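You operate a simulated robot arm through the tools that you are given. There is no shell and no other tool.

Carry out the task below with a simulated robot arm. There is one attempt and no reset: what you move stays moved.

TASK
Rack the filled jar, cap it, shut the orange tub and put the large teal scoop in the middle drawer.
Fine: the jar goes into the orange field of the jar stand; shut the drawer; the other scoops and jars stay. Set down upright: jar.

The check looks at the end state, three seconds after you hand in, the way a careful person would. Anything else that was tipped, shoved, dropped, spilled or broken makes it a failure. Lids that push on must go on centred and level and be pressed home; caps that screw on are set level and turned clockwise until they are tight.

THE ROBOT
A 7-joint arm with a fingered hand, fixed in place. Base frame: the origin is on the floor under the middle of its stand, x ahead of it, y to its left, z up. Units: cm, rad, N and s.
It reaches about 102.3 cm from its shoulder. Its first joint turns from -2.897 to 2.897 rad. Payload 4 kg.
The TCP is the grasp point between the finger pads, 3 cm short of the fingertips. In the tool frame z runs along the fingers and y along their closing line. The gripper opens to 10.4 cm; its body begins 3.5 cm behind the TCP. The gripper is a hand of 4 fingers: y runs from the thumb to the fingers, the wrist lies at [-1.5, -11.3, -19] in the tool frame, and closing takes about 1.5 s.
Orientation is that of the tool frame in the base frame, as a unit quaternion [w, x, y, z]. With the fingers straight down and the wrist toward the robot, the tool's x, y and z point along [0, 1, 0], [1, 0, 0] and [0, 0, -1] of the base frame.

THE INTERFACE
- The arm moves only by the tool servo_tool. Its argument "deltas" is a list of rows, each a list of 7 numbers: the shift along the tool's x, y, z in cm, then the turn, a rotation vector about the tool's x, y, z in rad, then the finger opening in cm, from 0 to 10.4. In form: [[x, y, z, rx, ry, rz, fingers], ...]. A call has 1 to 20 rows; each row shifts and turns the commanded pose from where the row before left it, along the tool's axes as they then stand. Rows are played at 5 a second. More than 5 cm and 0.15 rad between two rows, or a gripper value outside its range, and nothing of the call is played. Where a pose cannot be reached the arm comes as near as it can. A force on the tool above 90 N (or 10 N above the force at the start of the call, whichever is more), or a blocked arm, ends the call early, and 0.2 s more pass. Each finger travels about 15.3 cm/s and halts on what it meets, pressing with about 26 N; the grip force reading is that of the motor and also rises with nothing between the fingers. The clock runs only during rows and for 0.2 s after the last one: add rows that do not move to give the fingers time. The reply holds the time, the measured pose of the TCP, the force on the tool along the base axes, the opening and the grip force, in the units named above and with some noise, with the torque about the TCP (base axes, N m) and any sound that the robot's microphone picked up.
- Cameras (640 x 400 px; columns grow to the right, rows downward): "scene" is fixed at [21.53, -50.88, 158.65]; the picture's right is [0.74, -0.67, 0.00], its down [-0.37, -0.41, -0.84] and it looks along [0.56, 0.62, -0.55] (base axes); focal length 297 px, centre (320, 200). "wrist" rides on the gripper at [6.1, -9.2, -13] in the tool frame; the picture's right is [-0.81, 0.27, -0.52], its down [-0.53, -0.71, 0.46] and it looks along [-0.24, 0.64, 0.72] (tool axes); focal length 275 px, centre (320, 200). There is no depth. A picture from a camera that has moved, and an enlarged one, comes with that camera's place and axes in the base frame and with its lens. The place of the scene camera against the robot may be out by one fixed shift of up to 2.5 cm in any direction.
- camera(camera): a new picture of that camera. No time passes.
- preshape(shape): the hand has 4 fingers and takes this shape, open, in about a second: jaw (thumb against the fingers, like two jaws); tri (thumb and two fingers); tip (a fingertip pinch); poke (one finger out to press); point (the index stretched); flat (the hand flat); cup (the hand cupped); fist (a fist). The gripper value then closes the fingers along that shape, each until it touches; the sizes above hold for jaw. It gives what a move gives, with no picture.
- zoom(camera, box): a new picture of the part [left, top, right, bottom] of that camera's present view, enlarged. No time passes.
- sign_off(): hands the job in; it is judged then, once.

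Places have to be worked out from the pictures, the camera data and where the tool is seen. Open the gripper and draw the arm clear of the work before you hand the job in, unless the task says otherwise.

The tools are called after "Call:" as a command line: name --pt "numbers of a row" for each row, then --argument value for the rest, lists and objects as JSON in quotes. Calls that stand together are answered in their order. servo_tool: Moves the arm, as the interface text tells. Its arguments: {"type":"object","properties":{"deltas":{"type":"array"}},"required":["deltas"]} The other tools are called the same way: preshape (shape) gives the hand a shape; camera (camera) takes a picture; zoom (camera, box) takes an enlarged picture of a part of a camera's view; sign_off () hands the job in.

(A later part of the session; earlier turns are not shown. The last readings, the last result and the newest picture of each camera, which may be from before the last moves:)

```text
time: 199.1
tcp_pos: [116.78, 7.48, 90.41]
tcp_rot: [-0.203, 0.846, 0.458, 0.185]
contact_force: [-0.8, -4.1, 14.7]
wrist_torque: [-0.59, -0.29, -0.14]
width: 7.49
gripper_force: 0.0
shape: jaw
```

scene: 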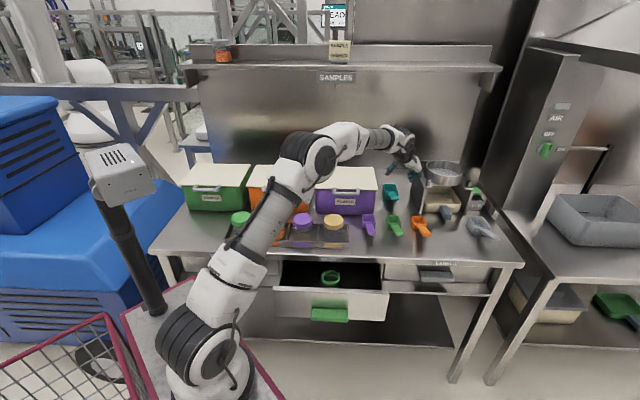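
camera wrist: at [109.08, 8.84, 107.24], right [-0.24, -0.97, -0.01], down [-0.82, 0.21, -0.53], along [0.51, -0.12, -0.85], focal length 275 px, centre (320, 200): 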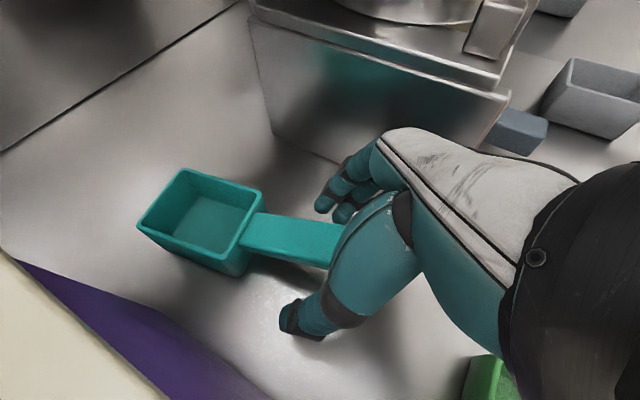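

The lowest fingertip touches the table at z ≈ 90.6. I back off 0.2 cm and close on the handle.

Call:
servo_tool --pt "0.12 -0.04 -0.2 0 0 0 7.5" --pt "0 0 0 0 0 0 6.8" --pt "0 0 0 0 0 0 6.0" --pt "0 0 0 0 0 0 5.4" --pt "0 0 0 0 0 0 4.8" --pt "0 0 0 0 0 0 4.3" --pt "0 0 0 0 0 0 3.8" --pt "0 0 0 0 0 0 3.3" --pt "0 0 0 0 0 0 2.8" --pt "0 0 0 0 0 0 2.3" --pt "0 0 0 0 0 0 2.3"

Call:
zoom --camera "wrist" --box '[140, 150, 400, 360]'

Call:
zoom --camera "scene" --box '[370, 160, 450, 220]'

```text
time: 201.5
tcp_pos: [116.84, 7.75, 90.57]
tcp_rot: [-0.204, 0.845, 0.459, 0.183]
contact_force: [0.3, 0.6, -1.2]
wrist_torque: [0.02, -0.03, -0.02]
width: 2.36
gripper_force: 0.1
shape: jaw
```

```text
1.90 times, centred on (270, 255) of wrist
camera zoom: at [110.54, 9.72, 106.25], right [-0.24, -0.97, -0.01], down [-0.82, 0.21, -0.53], along [0.51, -0.12, -0.85], focal length 524 px, centre (415, 95)
```

zoom: 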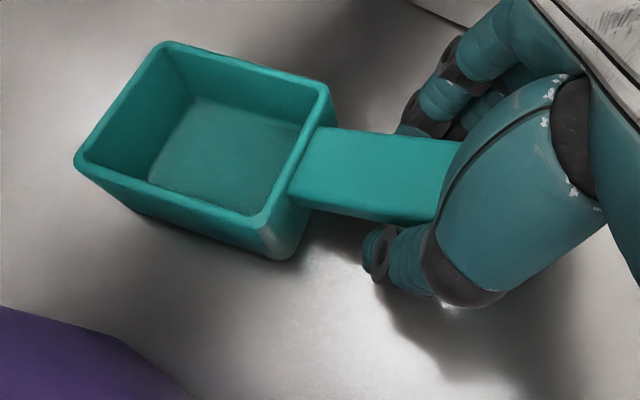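

```text
6.67 times, centred on (410, 190) of scene
camera zoom: at [21.53, -50.88, 158.65], right [0.74, -0.67, 0.0], down [-0.37, -0.41, -0.84], along [0.56, 0.62, -0.55], focal length 1980 px, centre (-280, 267)
```

zoom: 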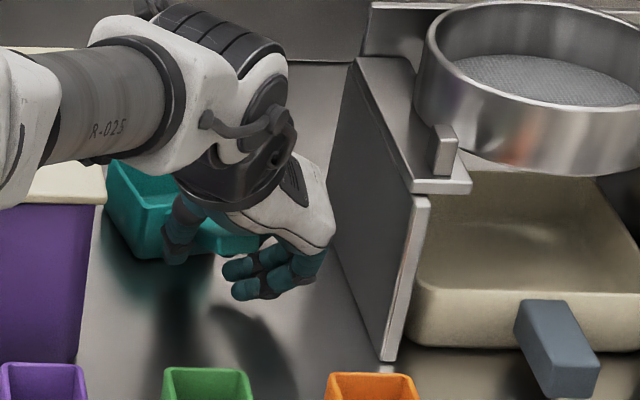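

Not yet in contact (the reading runs below the true gap). I close further.

Call:
servo_tool --pt "0 0 0 0 0 0 2.0" --pt "0 0 0 0 0 0 1.7" --pt "0 0 0 0 0 0 1.4" --pt "0 0 0 0 0 0 1.1" --pt "0 0 0 0 0 0 0.8" --pt "0 0 0 0 0 0 0.8"

Call:
zoom --camera "wrist" --box '[140, 150, 400, 360]'

Call:
zoom --camera "scene" --box '[370, 160, 450, 220]'

```text
time: 202.9
tcp_pos: [116.81, 7.66, 90.52]
tcp_rot: [-0.204, 0.846, 0.458, 0.183]
contact_force: [-0.2, -0.6, -0.1]
wrist_torque: [0.01, 0.02, 0.01]
width: 0.86
gripper_force: 0.1
shape: jaw
```

```text
1.90 times, centred on (270, 255) of wrist
camera zoom: at [110.55, 9.72, 106.24], right [-0.24, -0.97, -0.01], down [-0.82, 0.21, -0.53], along [0.51, -0.12, -0.85], focal length 524 px, centre (415, 95)
```

zoom: 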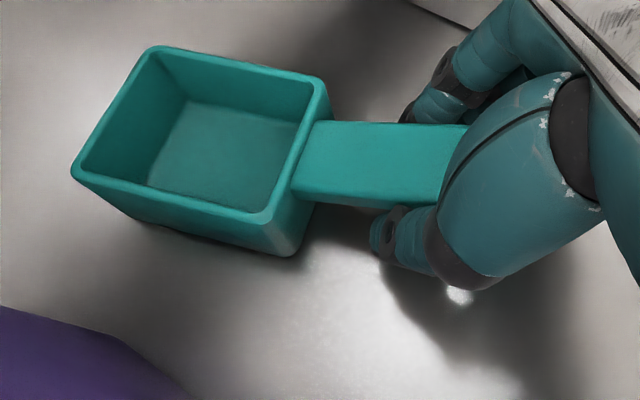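

```text
6.67 times, centred on (410, 190) of scene
camera zoom: at [21.53, -50.88, 158.65], right [0.74, -0.67, 0.0], down [-0.37, -0.41, -0.84], along [0.56, 0.62, -0.55], focal length 1980 px, centre (-280, 267)
```

zoom: 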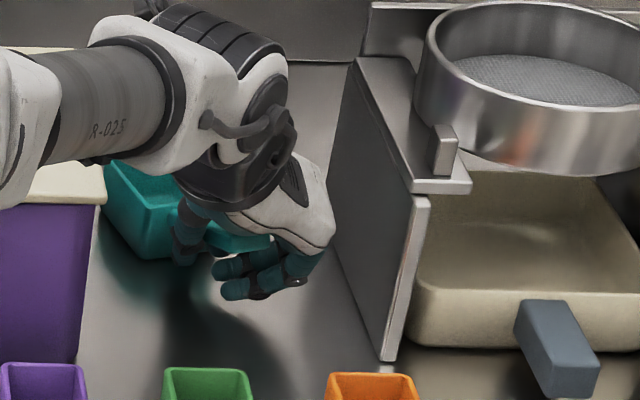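

The fingers curve inward, so the handle sits in a V between thumb and fingertips. I close fully so it is clamped there, then judge the hold.

Call:
servo_tool --pt "0 0 0 0 0 0 0.5" --pt "0 0 0 0 0 0 0.2" --pt "0 0 0 0 0 0 0.0" --pt "0 0 0 0 0 0 0.0" --pt "0 0 0 0 0 0 0.0"

Call:
zoom --camera "wrist" --box '[140, 150, 400, 360]'

Call:
zoom --camera "scene" --box '[370, 160, 450, 220]'

```text
time: 204.1
tcp_pos: [116.8, 7.67, 90.43]
tcp_rot: [-0.204, 0.845, 0.458, 0.183]
contact_force: [-0.7, -0.7, -0.3]
wrist_torque: [0.0, 0.04, 0.03]
width: 0.36
gripper_force: 25.9
shape: jaw
```

```text
1.90 times, centred on (270, 255) of wrist
camera zoom: at [110.55, 9.73, 106.25], right [-0.24, -0.97, -0.01], down [-0.82, 0.21, -0.53], along [0.51, -0.12, -0.85], focal length 524 px, centre (415, 95)
```

zoom: 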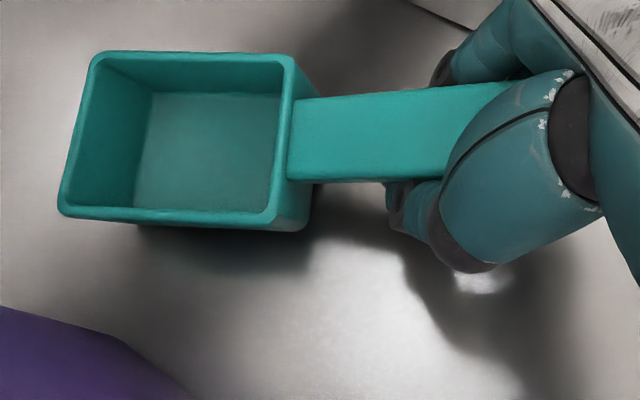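

```text
6.67 times, centred on (410, 190) of scene
camera zoom: at [21.53, -50.88, 158.65], right [0.74, -0.67, 0.0], down [-0.37, -0.41, -0.84], along [0.56, 0.62, -0.55], focal length 1980 px, centre (-280, 267)
```

zoom: 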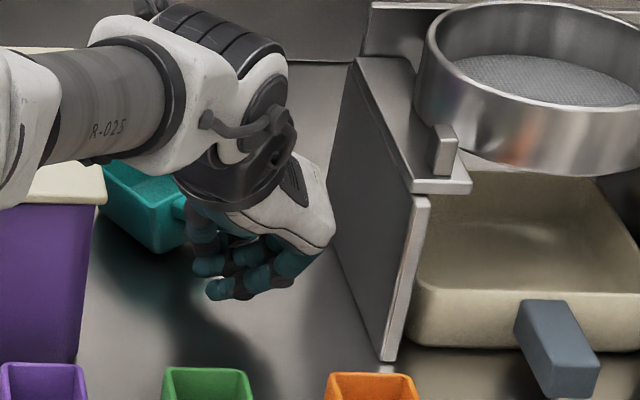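

25.9 N on it and the scoop has aligned itself with the grip. I lift slowly by 1.5 cm to test the hold.

Call:
servo_tool --pt "0.15 -0.054 -0.254 0 0 0 0" --pt "0.25 -0.09 -0.424 0 0 0 0" --pt "0.35 -0.126 -0.593 0 0 0 0" --pt "0 0 0 0 0 0 0"

Call:
zoom --camera "wrist" --box '[140, 150, 400, 360]'

Call:
zoom --camera "scene" --box '[370, 160, 450, 220]'

```text
time: 205.1
tcp_pos: [116.87, 7.72, 92.02]
tcp_rot: [-0.204, 0.845, 0.459, 0.183]
contact_force: [0.7, 0.8, 0.0]
wrist_torque: [-0.03, -0.01, 0.01]
width: 0.34
gripper_force: 26.1
shape: jaw
```

```text
1.90 times, centred on (270, 255) of wrist
camera zoom: at [110.61, 9.74, 107.77], right [-0.24, -0.97, -0.01], down [-0.82, 0.21, -0.53], along [0.51, -0.12, -0.85], focal length 524 px, centre (415, 95)
```

zoom: 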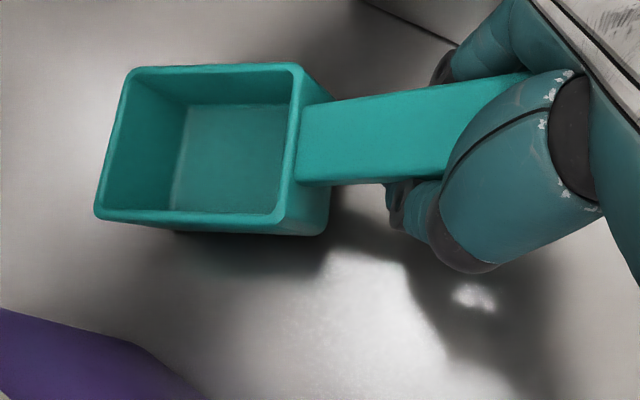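

```text
6.67 times, centred on (410, 190) of scene
camera zoom: at [21.53, -50.88, 158.65], right [0.74, -0.67, 0.0], down [-0.37, -0.41, -0.84], along [0.56, 0.62, -0.55], focal length 1980 px, centre (-280, 267)
```

zoom: 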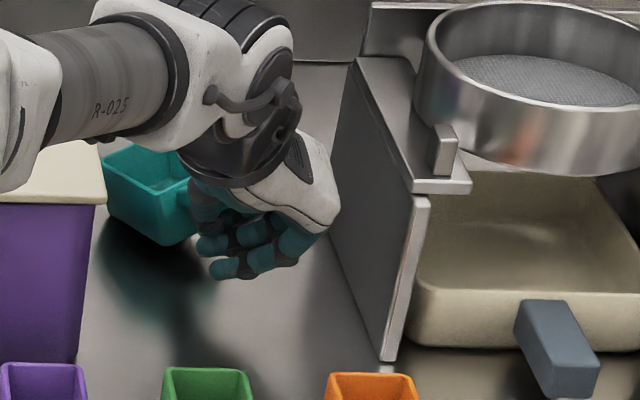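

The scoop is following. I lift another 2.5 cm and check that the bowl leaves the table.

Call:
servo_tool --pt "0.3 -0.108 -0.508 0 0 0 0" --pt "0.45 -0.162 -0.762 0 0 0 0" --pt "0.5 -0.18 -0.847 0 0 0 0" --pt "0 0 0 0 0 0 0"

Call:
zoom --camera "wrist" --box '[140, 150, 400, 360]'

Call:
zoom --camera "scene" --box '[370, 150, 450, 220]'

```text
time: 206.1
tcp_pos: [116.87, 7.41, 94.51]
tcp_rot: [-0.204, 0.845, 0.458, 0.183]
contact_force: [-0.6, 0.7, -1.0]
wrist_torque: [-0.01, -0.04, -0.01]
width: 0.34
gripper_force: 26.7
shape: jaw
```

```text
1.90 times, centred on (270, 255) of wrist
camera zoom: at [110.53, 9.62, 110.25], right [-0.24, -0.97, -0.01], down [-0.82, 0.21, -0.53], along [0.51, -0.12, -0.85], focal length 524 px, centre (415, 95)
```

zoom: 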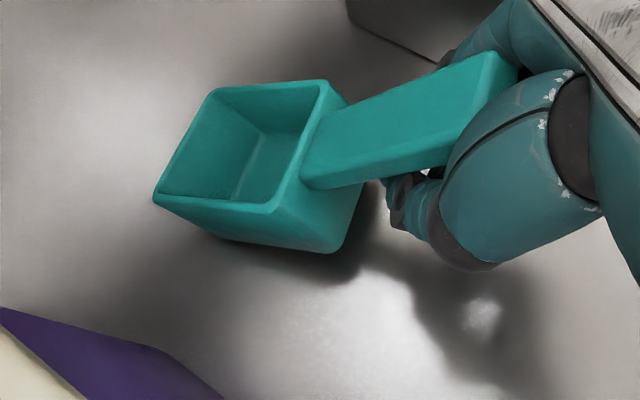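

```text
5.71 times, centred on (410, 185) of scene
camera zoom: at [21.53, -50.88, 158.65], right [0.74, -0.67, 0.0], down [-0.37, -0.41, -0.84], along [0.56, 0.62, -0.55], focal length 1697 px, centre (-194, 286)
```

zoom: 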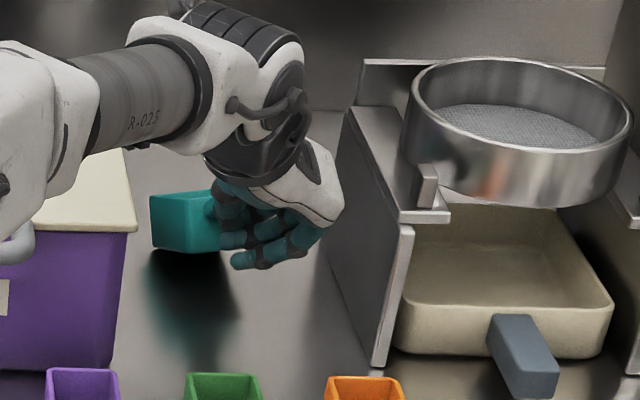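

The handle is only cradled – the bowl droops and pivots, so this hold isn't safe to carry. I set it back down flat, open, and back off to try the three-finger pinch shape instead.

Call:
servo_tool --pt "-0.5 0.18 0.847 0 0 0 0" --pt "-0.5 0.18 0.847 0 0 0 0" --pt "-0.5 0.18 0.847 0 0 0 0" --pt "-0.4 0.144 0.678 0 0 0 0" --pt "0 0 0 0 0 0 0.5" --pt "0 0 0 0 0 0 1.2" --pt "0 0 0 0 0 0 2.0" --pt "0 0 0 0 0 0 3.0" --pt "0 0 0 0 0 0 4.0" --pt "0 0 0 0 0 0 5.0" --pt "0 0 0 0 0 0 6.0" --pt "0 0 0 0 0 0 7.0" --pt "0 0 0 0 0 0 7.5"

Call:
zoom --camera "wrist" --box '[140, 150, 400, 360]'

Call:
zoom --camera "scene" --box '[370, 150, 450, 220]'

```text
time: 208.9
tcp_pos: [116.77, 7.65, 90.67]
tcp_rot: [-0.204, 0.845, 0.459, 0.183]
contact_force: [0.8, -0.1, 1.7]
wrist_torque: [-0.03, 0.04, -0.01]
width: 7.45
gripper_force: 0.1
shape: jaw
```

```text
1.90 times, centred on (270, 255) of wrist
camera zoom: at [110.5, 9.61, 106.44], right [-0.24, -0.97, -0.01], down [-0.82, 0.21, -0.53], along [0.51, -0.12, -0.85], focal length 524 px, centre (415, 95)
```

zoom: 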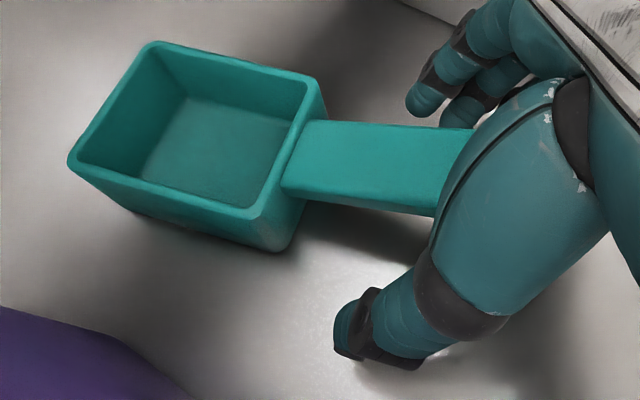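

```text
5.71 times, centred on (410, 185) of scene
camera zoom: at [21.53, -50.88, 158.65], right [0.74, -0.67, 0.0], down [-0.37, -0.41, -0.84], along [0.56, 0.62, -0.55], focal length 1697 px, centre (-194, 286)
```

zoom: 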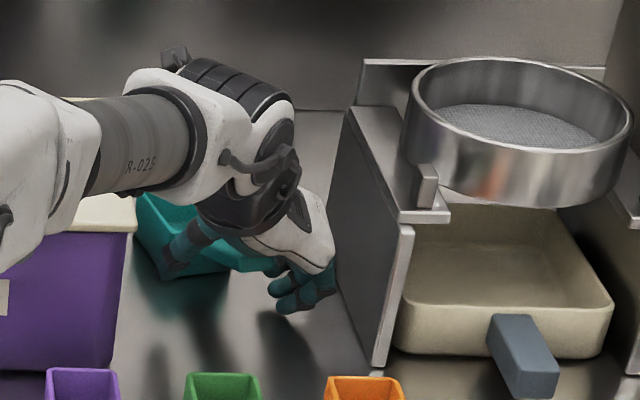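

The scoop stands flat again. Better: I clamp the handle flat on the table and slide the scoop a few centimetres toward me and away from the tub, so the bowl itself can be gripped across its sides comfortably.

Call:
servo_tool --pt "0 0 0 0 0 0 6.0" --pt "0 0 0 0 0 0 5.0" --pt "0 0 0 0 0 0 4.0" --pt "0 0 0 0 0 0 3.0" --pt "0 0 0 0 0 0 2.0" --pt "0 0 0 0 0 0 1.2" --pt "0 0 0 0 0 0 0.6" --pt "0 0 0 0 0 0 0.2" --pt "0 0 0 0 0 0 0.0" --pt "0 0 0 0 0 0 0.0"

Call:
zoom --camera "wrist" --box '[140, 150, 400, 360]'

```text
time: 211.1
tcp_pos: [116.74, 7.49, 90.66]
tcp_rot: [-0.204, 0.846, 0.458, 0.183]
contact_force: [0.4, 0.5, -0.4]
wrist_torque: [0.02, 0.04, 0.01]
width: 0.35
gripper_force: 25.3
shape: jaw
```

```text
1.90 times, centred on (270, 255) of wrist
camera zoom: at [110.5, 9.62, 106.44], right [-0.24, -0.97, -0.01], down [-0.82, 0.21, -0.53], along [0.51, -0.12, -0.85], focal length 524 px, centre (415, 95)
```

zoom: 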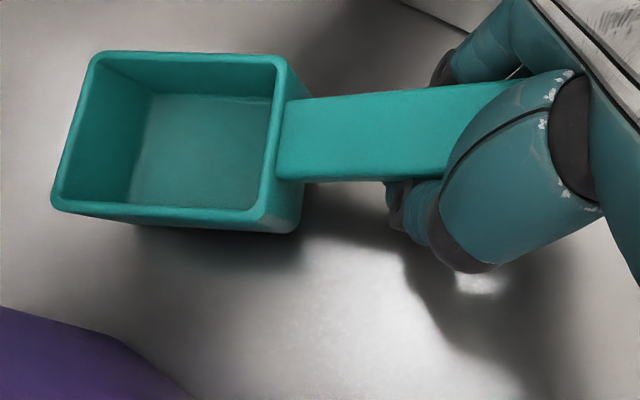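

Clamped flat. I slide it in small steps: 6 cm toward the robot along the handle and 2.5 cm to the right.

Call:
servo_tool --pt "-0.35 0.12 -0.23 0 0 0 0" --pt "-0.65 0.228 -0.431 0 0 0 0" --pt "-0.65 0.228 -0.431 0 0 0 0" --pt "-0.65 0.228 -0.431 0 0 0 0" --pt "-0.65 0.228 -0.431 0 0 0 0" --pt "-0.65 0.228 -0.431 0 0 0 0" --pt "-0.65 0.228 -0.431 0 0 0 0" --pt "-0.65 0.228 -0.431 0 0 0 0" --pt "-0.3 0.1 -0.2 0 0 0 0" --pt "0 0 0 0 0 0 0"

Call:
camera --camera "wrist"

Call:
zoom --camera "scene" --box '[370, 150, 450, 240]'

```text
time: 213.3
tcp_pos: [115.34, 1.33, 90.8]
tcp_rot: [-0.203, 0.845, 0.459, 0.183]
contact_force: [-0.2, 0.3, -0.5]
wrist_torque: [-0.03, 0.03, -0.03]
width: 0.4
gripper_force: 25.7
shape: jaw
```

```text
taken
camera wrist: at [109.08, 3.39, 106.44], right [-0.24, -0.97, -0.01], down [-0.82, 0.21, -0.53], along [0.51, -0.12, -0.85], focal length 275 px, centre (320, 200)
```

wrist: 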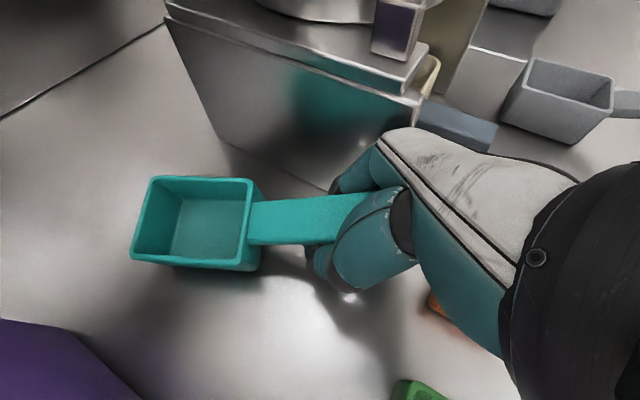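

```text
4.44 times, centred on (410, 195) of scene
camera zoom: at [21.53, -50.88, 158.65], right [0.74, -0.67, 0.0], down [-0.37, -0.41, -0.84], along [0.56, 0.62, -0.55], focal length 1320 px, centre (-80, 222)
```

zoom: 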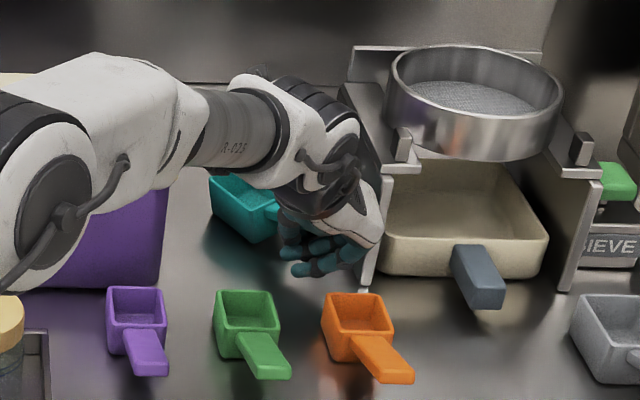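

The scoop slid along nicely and is now clear of the tub. I open the hand and rise a little.

Call:
servo_tool --pt "0 0 0 0 0 0 0.6" --pt "0 0 0 0 0 0 1.4" --pt "0 0 0 0 0 0 2.4" --pt "0 0 0 0 0 0 3.6" --pt "0 0 0 0 0 0 5.0" --pt "0 0 0 0 0 0 6.4" --pt "0 0 0 0 0 0 7.8" --pt "0 0 -1.5 0 0 0 8.5" --pt "0 0 -2.5 0 0 0 9.0" --pt "0 0 -2.5 0 0 0 9.0" --pt "0 0 -2.0 0 0 0 9.0" --pt "0 0 0 0 0 0 9.0"

Call:
camera --camera "wrist"

Call:
zoom --camera "wrist" --box '[160, 170, 360, 320]'

Call:
zoom --camera "scene" --box '[370, 150, 450, 240]'

```text
time: 215.9
tcp_pos: [114.44, -3.56, 98.17]
tcp_rot: [-0.202, 0.845, 0.459, 0.185]
contact_force: [-14.8, -1.6, 3.1]
wrist_torque: [-0.04, 0.18, -0.15]
width: 8.81
gripper_force: 0.0
shape: jaw
```

```text
taken
camera wrist: at [108.08, -1.29, 113.95], right [-0.25, -0.97, -0.01], down [-0.82, 0.22, -0.53], along [0.52, -0.12, -0.85], focal length 275 px, centre (320, 200)
```

wrist: 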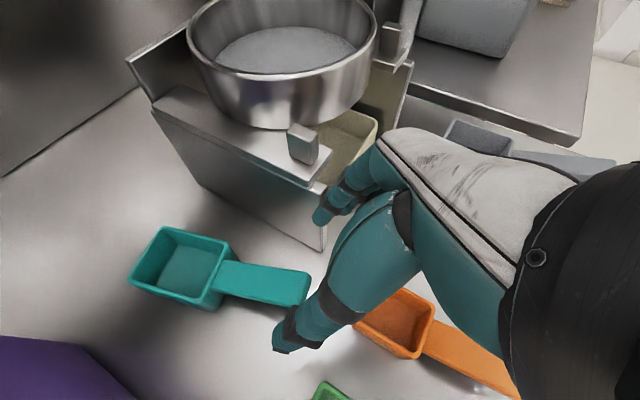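

```text
2.67 times, centred on (260, 245) of wrist
camera zoom: at [108.08, -1.29, 113.95], right [-0.25, -0.97, -0.01], down [-0.82, 0.22, -0.53], along [0.52, -0.12, -0.85], focal length 734 px, centre (480, 80)
```

zoom: 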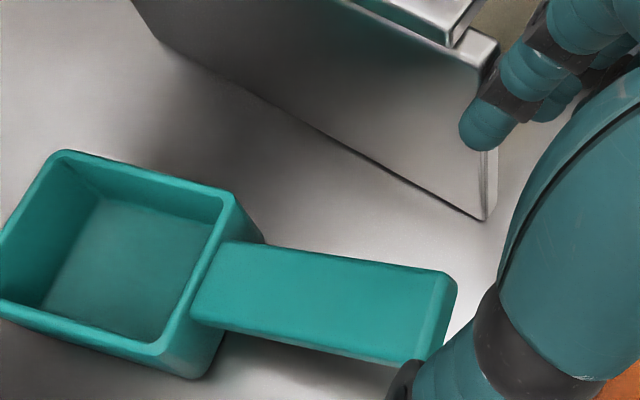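

```text
4.44 times, centred on (410, 195) of scene
camera zoom: at [21.53, -50.88, 158.65], right [0.74, -0.67, 0.0], down [-0.37, -0.41, -0.84], along [0.56, 0.62, -0.55], focal length 1320 px, centre (-80, 222)
```

zoom: 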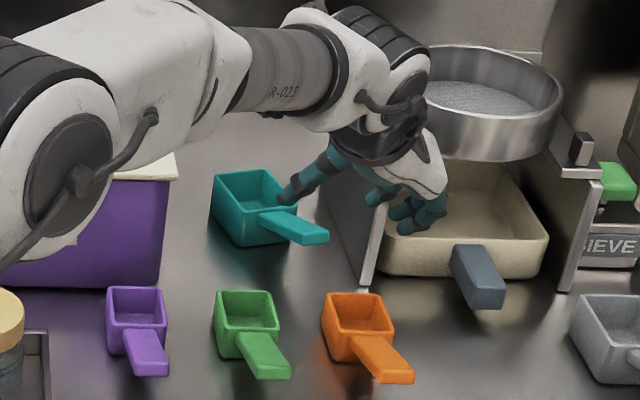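

The opened fingers are pressing on the sieve stand (15 N) – I close them at once and pull back to the left.

Call:
servo_tool --pt "0 -0.5 0 0 0 0 6.0" --pt "0 -1.0 0 0 0 0 5.0" --pt "0 -1.5 -0.5 0 0 0 5.0" --pt "0 0 0 0 0 0 5.0"

Call:
zoom --camera "scene" --box '[370, 140, 500, 240]'

Call:
camera --camera "wrist"

```text
time: 216.9
tcp_pos: [111.59, -1.76, 99.06]
tcp_rot: [-0.204, 0.845, 0.459, 0.183]
contact_force: [0.5, -0.3, -0.6]
wrist_torque: [0.0, 0.02, 0.0]
width: 5.05
gripper_force: 0.1
shape: jaw
```

```text
4.00 times, centred on (435, 190) of scene
camera zoom: at [21.53, -50.88, 158.65], right [0.74, -0.67, 0.0], down [-0.37, -0.41, -0.84], along [0.56, 0.62, -0.55], focal length 1188 px, centre (-140, 240)
```

zoom: 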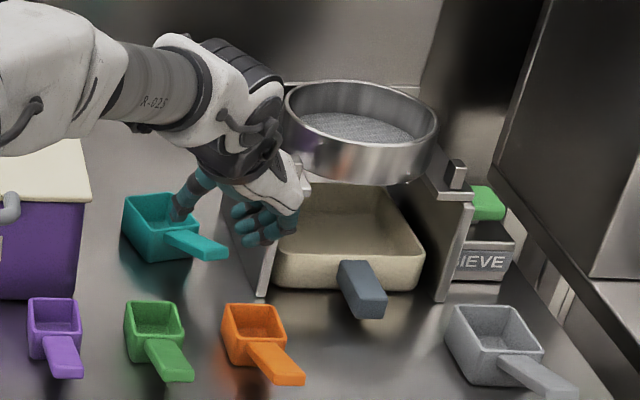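

```text
taken
camera wrist: at [105.36, 0.36, 114.8], right [-0.24, -0.97, -0.01], down [-0.82, 0.21, -0.53], along [0.51, -0.12, -0.85], focal length 275 px, centre (320, 200)
```

wrist: 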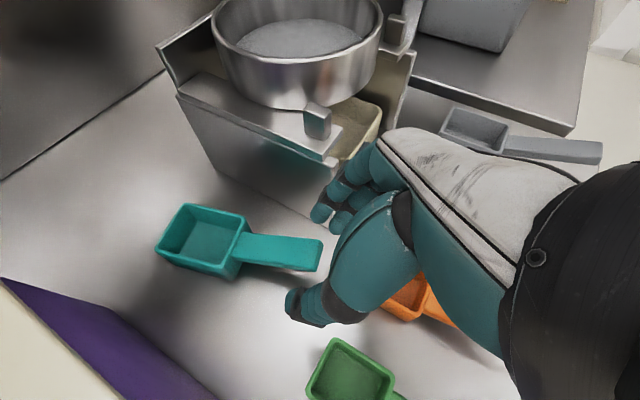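

The stand has not moved (its feet are at the same pixels as before). I zoom to get the bowl's new pose.

Call:
zoom --camera "wrist" --box '[140, 180, 340, 300]'

```text
3.20 times, centred on (240, 240) of wrist
camera zoom: at [105.36, 0.36, 114.8], right [-0.24, -0.97, -0.01], down [-0.82, 0.21, -0.53], along [0.51, -0.12, -0.85], focal length 881 px, centre (576, 72)
```

zoom: 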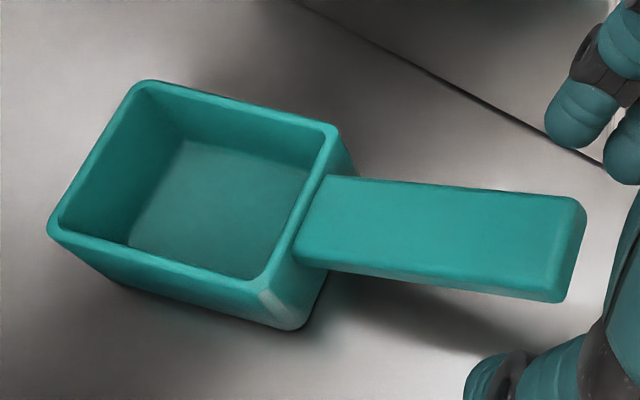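

The bowl is now centred at [119.4, 9.3], aligned with my closing line. I go up and over it, staying clear of the sieve stand, and then look down along the approach.

Call:
servo_tool --pt "1.5 -0.54 -2.54 0 0 0 5.0" --pt "1.5 -0.54 -2.54 0 0 0 5.0" --pt "2.4 0.34 1.4 0 0 0 5.0" --pt "2.5 0.35 1.4 0 0 0 5.0" --pt "2.5 0.35 1.4 0 0 0 5.5" --pt "2.5 0.35 1.34 0 0 0 6.5" --pt "0 0 0 0 0 0 7.0" --pt "0 0 0 0 0 0 7.0"

Call:
camera --camera "wrist"

Call:
zoom --camera "scene" --box '[370, 130, 500, 240]'

```text
time: 218.7
tcp_pos: [116.88, 7.18, 104.52]
tcp_rot: [-0.204, 0.846, 0.458, 0.182]
contact_force: [0.1, 0.7, 0.3]
wrist_torque: [0.01, -0.01, -0.02]
width: 6.95
gripper_force: 0.0
shape: jaw
out of reach, approached as far as the arm can: row 6
```

```text
taken
camera wrist: at [110.66, 9.27, 120.34], right [-0.24, -0.97, -0.01], down [-0.82, 0.21, -0.52], along [0.51, -0.12, -0.85], focal length 275 px, centre (320, 200)
```

wrist: 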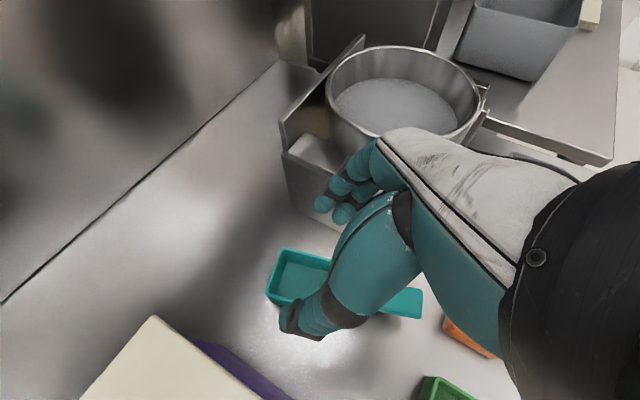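

```text
3.64 times, centred on (435, 185) of scene
camera zoom: at [21.53, -50.88, 158.65], right [0.74, -0.67, 0.0], down [-0.37, -0.41, -0.84], along [0.56, 0.62, -0.55], focal length 1080 px, centre (-98, 254)
```

zoom: 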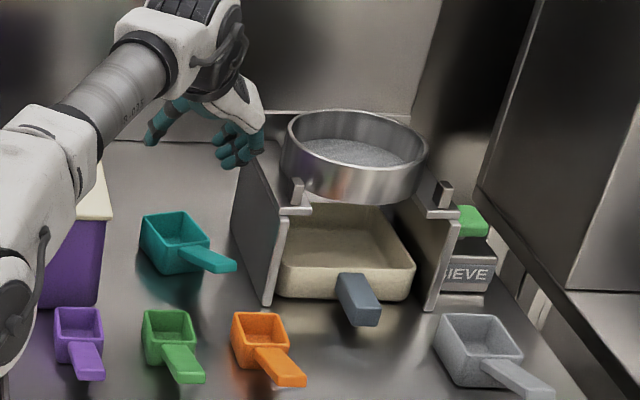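

That matches the arm's reach limit at this height; lower down there is room. I descend 7.5 cm, then shift the last 1.6 cm outward above the bowl.

Call:
servo_tool --pt "-1.25 0.45 2.12 0 0 0 7.0" --pt "-1.25 0.45 2.12 0 0 0 7.0" --pt "-1.25 0.45 2.12 0 0 0 7.0" --pt "0.89 1.31 0.24 0 0 0 7.0" --pt "0 0 0 0 0 0 7.0"

Call:
camera --camera "wrist"

Call:
zoom --camera "scene" --box '[370, 140, 470, 230]'

```text
time: 219.9
tcp_pos: [118.38, 7.34, 97.04]
tcp_rot: [-0.204, 0.845, 0.458, 0.182]
contact_force: [0.3, -0.2, 0.1]
wrist_torque: [-0.02, 0.02, 0.0]
width: 6.98
gripper_force: 0.1
shape: jaw
out of reach, approached as far as the arm can: row 1, 2, 3, 4
```

```text
taken
camera wrist: at [112.09, 9.43, 112.77], right [-0.24, -0.97, -0.01], down [-0.82, 0.21, -0.53], along [0.51, -0.12, -0.85], focal length 275 px, centre (320, 200)
```

wrist: 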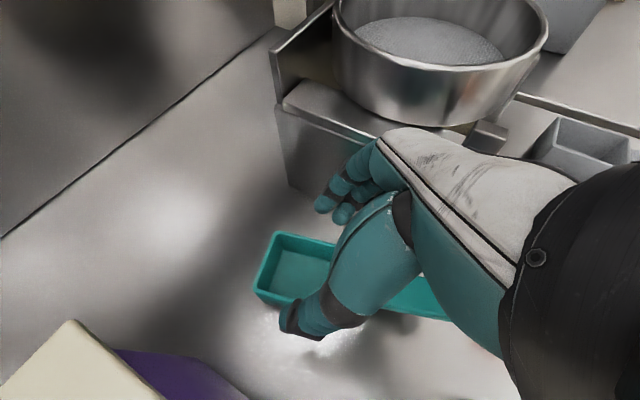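

```text
4.44 times, centred on (420, 185) of scene
camera zoom: at [21.53, -50.88, 158.65], right [0.74, -0.67, 0.0], down [-0.37, -0.41, -0.84], along [0.56, 0.62, -0.55], focal length 1320 px, centre (-124, 267)
```

zoom: 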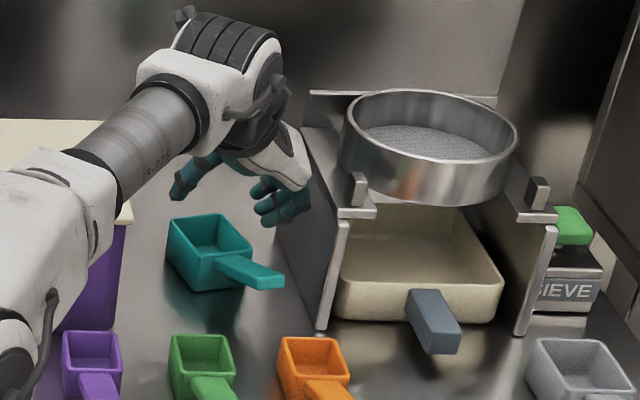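

I am right above the bowl. I descend in steps with the fingers straddling its sides.

Call:
servo_tool --pt "-0.6 0.216 1.02 0 0 0 7.0" --pt "-0.6 0.216 1.02 0 0 0 7.0" --pt "-0.6 0.216 1.02 0 0 0 7.0" --pt "0 0 0 0 0 0 7.0"

Call:
zoom --camera "wrist" --box '[200, 160, 440, 360]'

Call:
zoom --camera "scene" --box '[370, 150, 450, 220]'

```text
time: 220.9
tcp_pos: [118.77, 7.36, 93.35]
tcp_rot: [-0.204, 0.845, 0.458, 0.184]
contact_force: [0.8, 0.5, -0.4]
wrist_torque: [0.01, 0.03, 0.01]
width: 6.95
gripper_force: 0.1
shape: jaw
out of reach, approached as far as the arm can: row 3
```

```text
2.00 times, centred on (320, 260) of wrist
camera zoom: at [112.44, 9.31, 109.16], right [-0.24, -0.97, -0.01], down [-0.82, 0.21, -0.52], along [0.51, -0.12, -0.85], focal length 551 px, centre (320, 80)
```

zoom: 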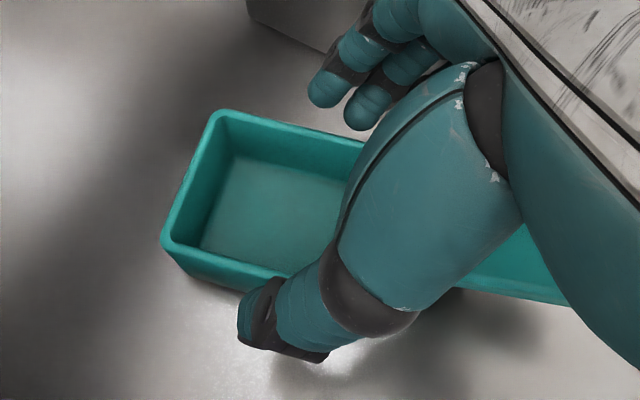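

```text
5.71 times, centred on (410, 185) of scene
camera zoom: at [21.53, -50.88, 158.65], right [0.74, -0.67, 0.0], down [-0.37, -0.41, -0.84], along [0.56, 0.62, -0.55], focal length 1697 px, centre (-194, 286)
```

zoom: 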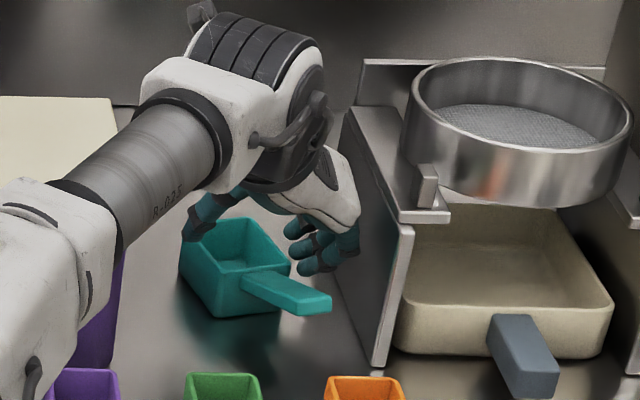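

Straddling looks right; after the vertical descent the bowl will be centred. I go down the last 2.5 cm carefully.

Call:
servo_tool --pt "-0.42 0.15 0.71 0 0 0 7.0" --pt "-0.42 0.15 0.71 0 0 0 7.0" --pt "0 0 0 0 0 0 7.0"

Call:
servo_tool --pt "-0.25 0.09 0.42 0 0 0 7.0" --pt "-0.15 0.05 0.25 0 0 0 7.0" --pt "0 0 0 0 0 0 7.0"

Call:
zoom --camera "wrist" --box '[200, 160, 440, 360]'

Call:
zoom --camera "scene" --box '[370, 150, 450, 220]'

```text
time: 221.7
tcp_pos: [118.86, 7.05, 91.86]
tcp_rot: [-0.204, 0.845, 0.459, 0.183]
contact_force: [0.7, 0.3, -0.5]
wrist_torque: [-0.01, 0.01, 0.0]
width: 6.98
gripper_force: 0.0
shape: jaw
```

```text
time: 222.5
tcp_pos: [118.85, 7.27, 90.87]
tcp_rot: [-0.204, 0.846, 0.458, 0.182]
contact_force: [-0.7, -0.5, -0.1]
wrist_torque: [0.0, -0.01, 0.03]
width: 6.96
gripper_force: 0.1
shape: jaw
```

```text
2.00 times, centred on (320, 260) of wrist
camera zoom: at [112.61, 9.38, 106.65], right [-0.24, -0.97, -0.01], down [-0.82, 0.21, -0.52], along [0.51, -0.12, -0.85], focal length 551 px, centre (320, 80)
```

zoom: 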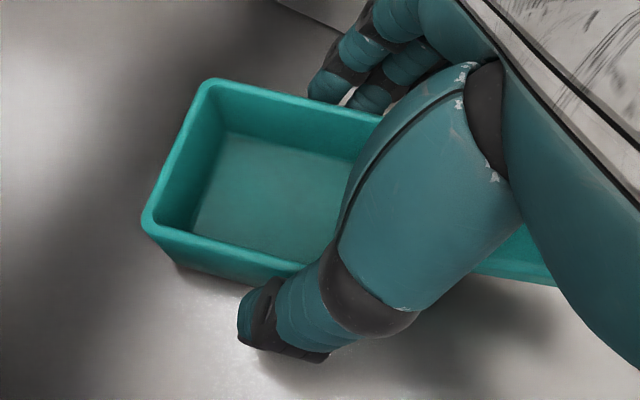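

```text
5.71 times, centred on (410, 185) of scene
camera zoom: at [21.53, -50.88, 158.65], right [0.74, -0.67, 0.0], down [-0.37, -0.41, -0.84], along [0.56, 0.62, -0.55], focal length 1697 px, centre (-194, 286)
```

zoom: 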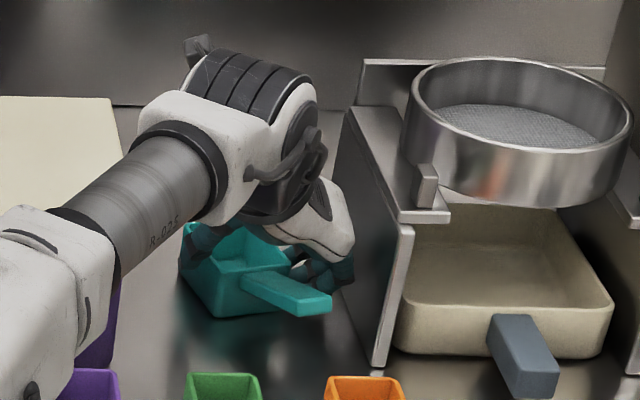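

Fingers and thumb are outside the two side walls. I close on the bowl.

Call:
servo_tool --pt "0 0 0 0 0 0 6.5" --pt "0 0 0 0 0 0 6.0" --pt "0 0 0 0 0 0 5.5" --pt "0 0 0 0 0 0 5.0" --pt "0 0 0 0 0 0 4.6" --pt "0 0 0 0 0 0 4.2" --pt "0 0 0 0 0 0 3.8" --pt "0 0 0 0 0 0 3.4" --pt "0 0 0 0 0 0 3.0" --pt "0 0 0 0 0 0 3.0"

Call:
zoom --camera "wrist" --box '[200, 160, 440, 360]'

Call:
zoom --camera "scene" --box '[370, 150, 450, 220]'

```text
time: 224.7
tcp_pos: [118.81, 7.28, 90.9]
tcp_rot: [-0.204, 0.845, 0.459, 0.182]
contact_force: [0.2, 0.1, 1.4]
wrist_torque: [0.0, -0.1, 0.02]
width: 5.34
gripper_force: 25.9
shape: jaw
```

```text
2.00 times, centred on (320, 260) of wrist
camera zoom: at [112.6, 9.37, 106.68], right [-0.24, -0.97, -0.01], down [-0.82, 0.21, -0.52], along [0.51, -0.12, -0.85], focal length 551 px, centre (320, 80)
```

zoom: 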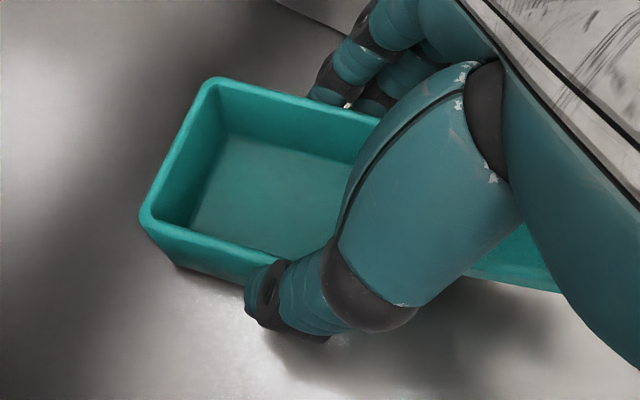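

```text
5.71 times, centred on (410, 185) of scene
camera zoom: at [21.53, -50.88, 158.65], right [0.74, -0.67, 0.0], down [-0.37, -0.41, -0.84], along [0.56, 0.62, -0.55], focal length 1697 px, centre (-194, 286)
```

zoom: 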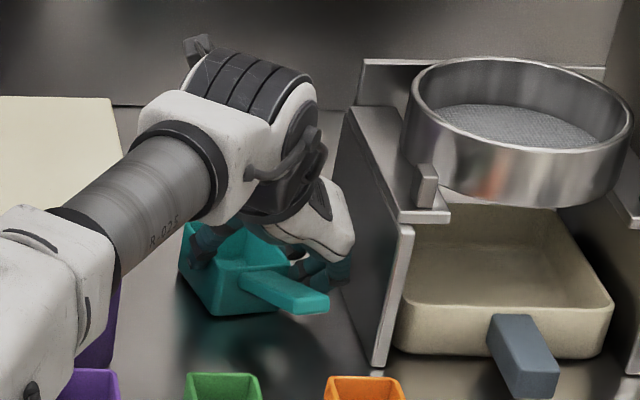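

Firm grip on the bowl (5.3 cm, 26 N). I lift slowly and check.

Call:
servo_tool --pt "0.15 -0.054 -0.254 0 0 0 3.0" --pt "0.3 -0.108 -0.508 0 0 0 3.0" --pt "0.4 -0.144 -0.678 0 0 0 3.0" --pt "0 0 0 0 0 0 3.0"

Call:
zoom --camera "wrist" --box '[200, 160, 440, 360]'

Call:
zoom --camera "scene" --box '[370, 150, 450, 220]'

```text
time: 225.7
tcp_pos: [118.75, 7.37, 92.65]
tcp_rot: [-0.204, 0.846, 0.458, 0.183]
contact_force: [-0.3, -0.1, -0.6]
wrist_torque: [-0.01, 0.01, 0.0]
width: 5.31
gripper_force: 25.4
shape: jaw
```

```text
2.00 times, centred on (320, 260) of wrist
camera zoom: at [112.48, 9.48, 108.4], right [-0.24, -0.97, -0.01], down [-0.82, 0.21, -0.52], along [0.51, -0.12, -0.85], focal length 551 px, centre (320, 80)
```

zoom: 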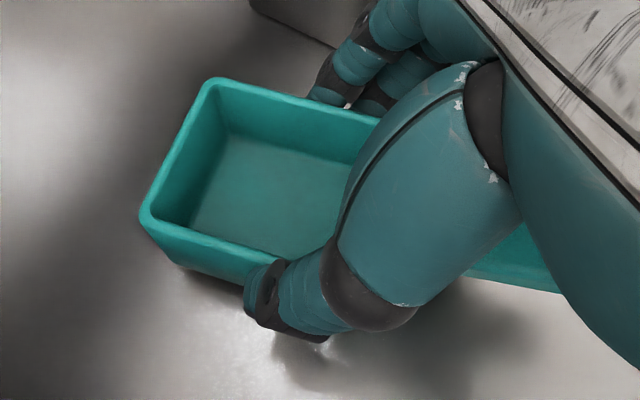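

```text
5.71 times, centred on (410, 185) of scene
camera zoom: at [21.53, -50.88, 158.65], right [0.74, -0.67, 0.0], down [-0.37, -0.41, -0.84], along [0.56, 0.62, -0.55], focal length 1697 px, centre (-194, 286)
```

zoom: 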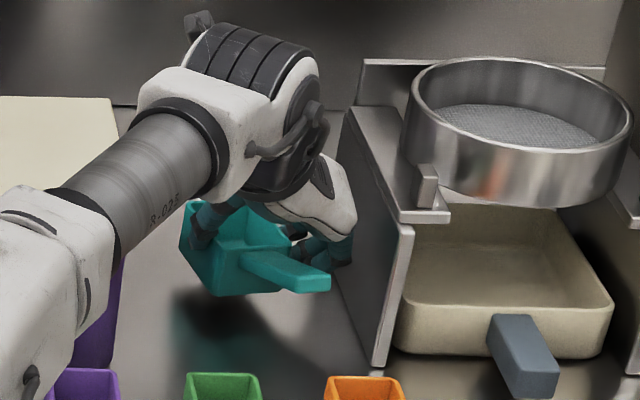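

The scoop is lifted cleanly and held. I raise it and retract toward the open drawer, passing above the small scoops.

Call:
servo_tool --pt "1.0 -0.36 -1.7 0 0 0 3.0" --pt "1.0 -0.36 -1.7 0 0 0 3.0" --pt "-0.5 -1.1 -1.6 0 0 0 3.0" --pt "-0.9 -1.9 -2.4 0 0 0 3.0" --pt "-0.95 -2.1 -2.6 0 0 0 3.0" --pt "-0.95 -2.1 -2.6 0 0 0 3.0" --pt "-0.95 -2.1 -2.6 0 0 0 3.0" --pt "-0.95 -2.1 -2.6 0 0 0 3.0" --pt "-0.95 -2.1 -2.6 0 0 0 3.0" --pt "-0.9 -1.6 -2.0 0 0 0 3.0" --pt "0 0 0 0 0 0 3.0"

Call:
camera --camera "scene"

Call:
camera --camera "wrist"

```text
time: 228.1
tcp_pos: [100.15, 0.17, 111.95]
tcp_rot: [-0.204, 0.846, 0.458, 0.183]
contact_force: [0.5, 0.3, -1.5]
wrist_torque: [0.01, -0.02, 0.01]
width: 5.27
gripper_force: 25.6
shape: jaw
```

```text
taken
```

scene: 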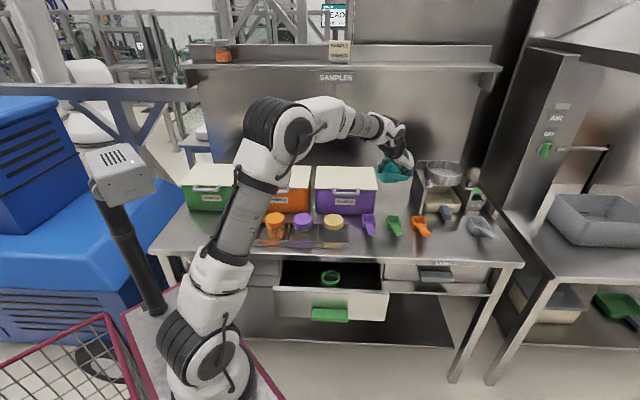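

```text
taken
camera wrist: at [93.87, 2.23, 127.71], right [-0.24, -0.97, -0.01], down [-0.82, 0.21, -0.53], along [0.51, -0.12, -0.85], focal length 275 px, centre (320, 200)
```

wrist: 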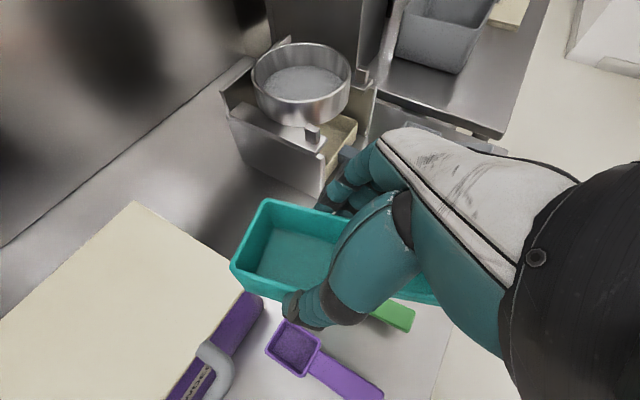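

Scoop secure over the bench. I rotate the hand 74° counter-clockwise about the vertical so the scoop's long side runs along the drawer's width.

Call:
servo_tool --pt "0 0 0 0.0645 -0.0232 -0.1093 3.0" --pt "0 0 0 0.0645 -0.0232 -0.1093 3.0" --pt "0 0 0 0.0645 -0.0232 -0.1093 3.0" --pt "0 0 0 0.0645 -0.0232 -0.1093 3.0" --pt "0 0 0 0.0645 -0.0232 -0.1093 3.0" --pt "0 0 0 0.0645 -0.0232 -0.1093 3.0" --pt "0 0 0 0.0645 -0.0232 -0.1093 3.0" --pt "0 0 0 0.0645 -0.0232 -0.1093 3.0" --pt "0 0 0 0.0645 -0.0232 -0.1093 3.0" --pt "0 0 0 0.0645 -0.0232 -0.1093 3.0" --pt "0 0 0 0 0 0 3.0"

Call:
camera --camera "scene"

Call:
camera --camera "wrist"

```text
time: 230.5
tcp_pos: [99.97, 0.14, 112.06]
tcp_rot: [-0.274, 0.399, 0.875, 0.02]
contact_force: [-0.7, 0.7, -1.4]
wrist_torque: [-0.02, -0.03, -0.02]
width: 5.31
gripper_force: 26.2
shape: jaw
```

```text
taken
```

scene: 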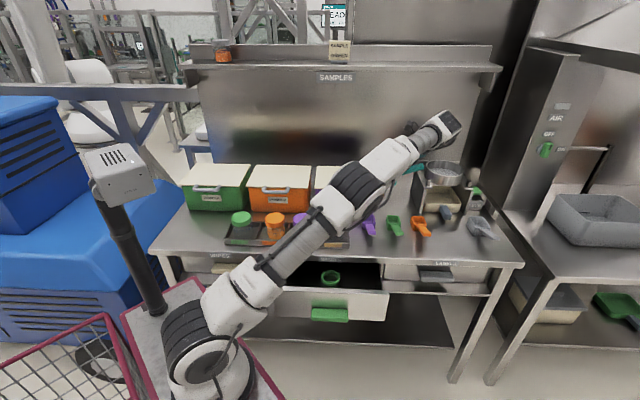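

```text
taken
camera wrist: at [96.19, -5.29, 127.76], right [0.86, -0.5, -0.01], down [-0.43, -0.73, -0.52], along [0.25, 0.46, -0.85], focal length 275 px, centre (320, 200)
```

wrist: 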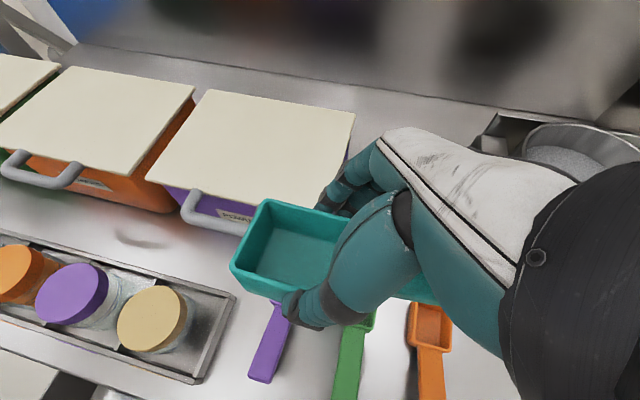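

The scoop now lies parallel to the bench front. I carry it over the open drawer, to the right-hand free part in front of the tape roll.

Call:
servo_tool --pt "0.4 -1.5 1.1 0 0 0 3.0" --pt "0.63 -2.69 1.98 0 0 0 3.0" --pt "0.63 -2.69 1.98 0 0 0 3.0" --pt "0.63 -2.69 1.98 0 0 0 3.0" --pt "0.63 -2.69 1.98 0 0 0 3.0" --pt "0.63 -2.69 1.98 0 0 0 3.0" --pt "0.63 -2.69 1.98 0 0 0 3.0" --pt "0.63 -2.69 1.98 0 0 0 3.0" --pt "0.25 -1.2 0.9 0 0 0 3.0" --pt "0 0 0 0 0 0 3.0"

Call:
camera --camera "scene"

Call:
camera --camera "wrist"

```text
time: 232.7
tcp_pos: [74.77, -7.1, 104.92]
tcp_rot: [-0.275, 0.401, 0.874, 0.02]
contact_force: [0.4, 0.3, -0.6]
wrist_torque: [0.01, -0.03, -0.04]
width: 5.28
gripper_force: 25.8
shape: jaw
```

```text
taken
```

scene: 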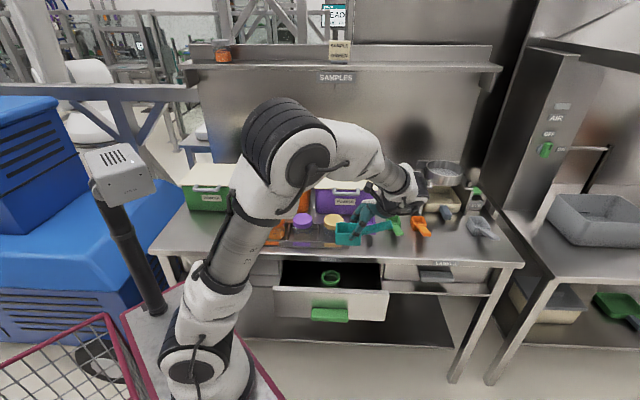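

```text
taken
camera wrist: at [70.95, -12.4, 120.76], right [0.86, -0.5, -0.01], down [-0.44, -0.73, -0.52], along [0.25, 0.46, -0.85], focal length 275 px, centre (320, 200)
```

wrist: 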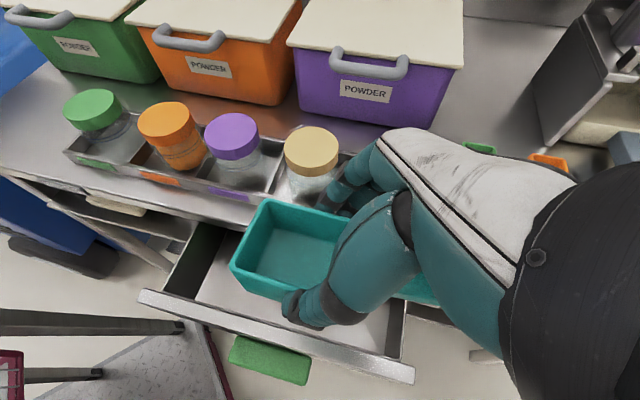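

Good view of the drawer beneath the scoop. I zoom to measure the front panel and walls relative to the scoop.

Call:
zoom --camera "wrist" --box '[130, 200, 430, 400]'

Call:
zoom --camera "scene" --box '[270, 200, 410, 320]'

```text
2.00 times, centred on (280, 300) of wrist
camera zoom: at [70.95, -12.4, 120.76], right [0.86, -0.5, -0.01], down [-0.44, -0.73, -0.52], along [0.25, 0.46, -0.85], focal length 551 px, centre (400, 0)
```

zoom: 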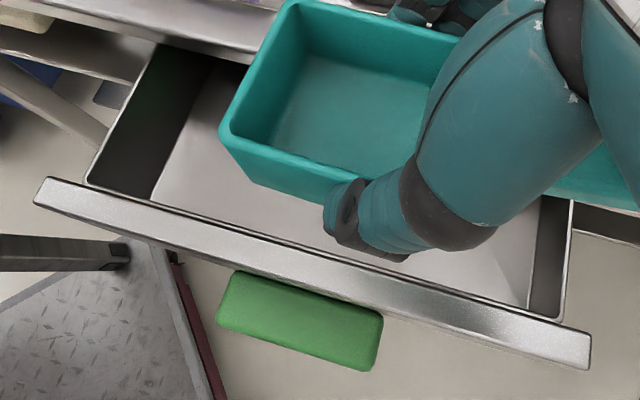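

```text
3.33 times, centred on (340, 260) of scene
camera zoom: at [21.53, -50.88, 158.65], right [0.74, -0.67, 0.0], down [-0.37, -0.41, -0.84], along [0.56, 0.62, -0.55], focal length 990 px, centre (253, 0)
```

zoom: 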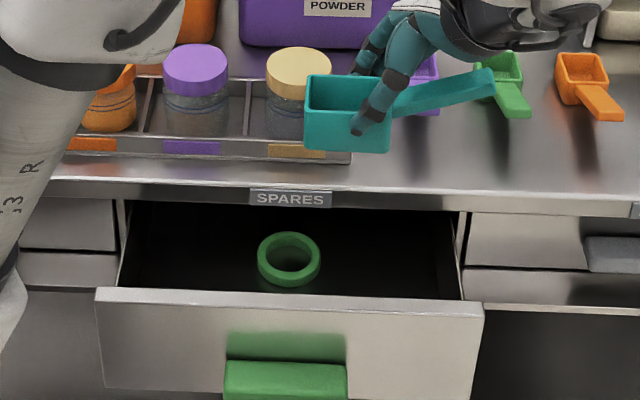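

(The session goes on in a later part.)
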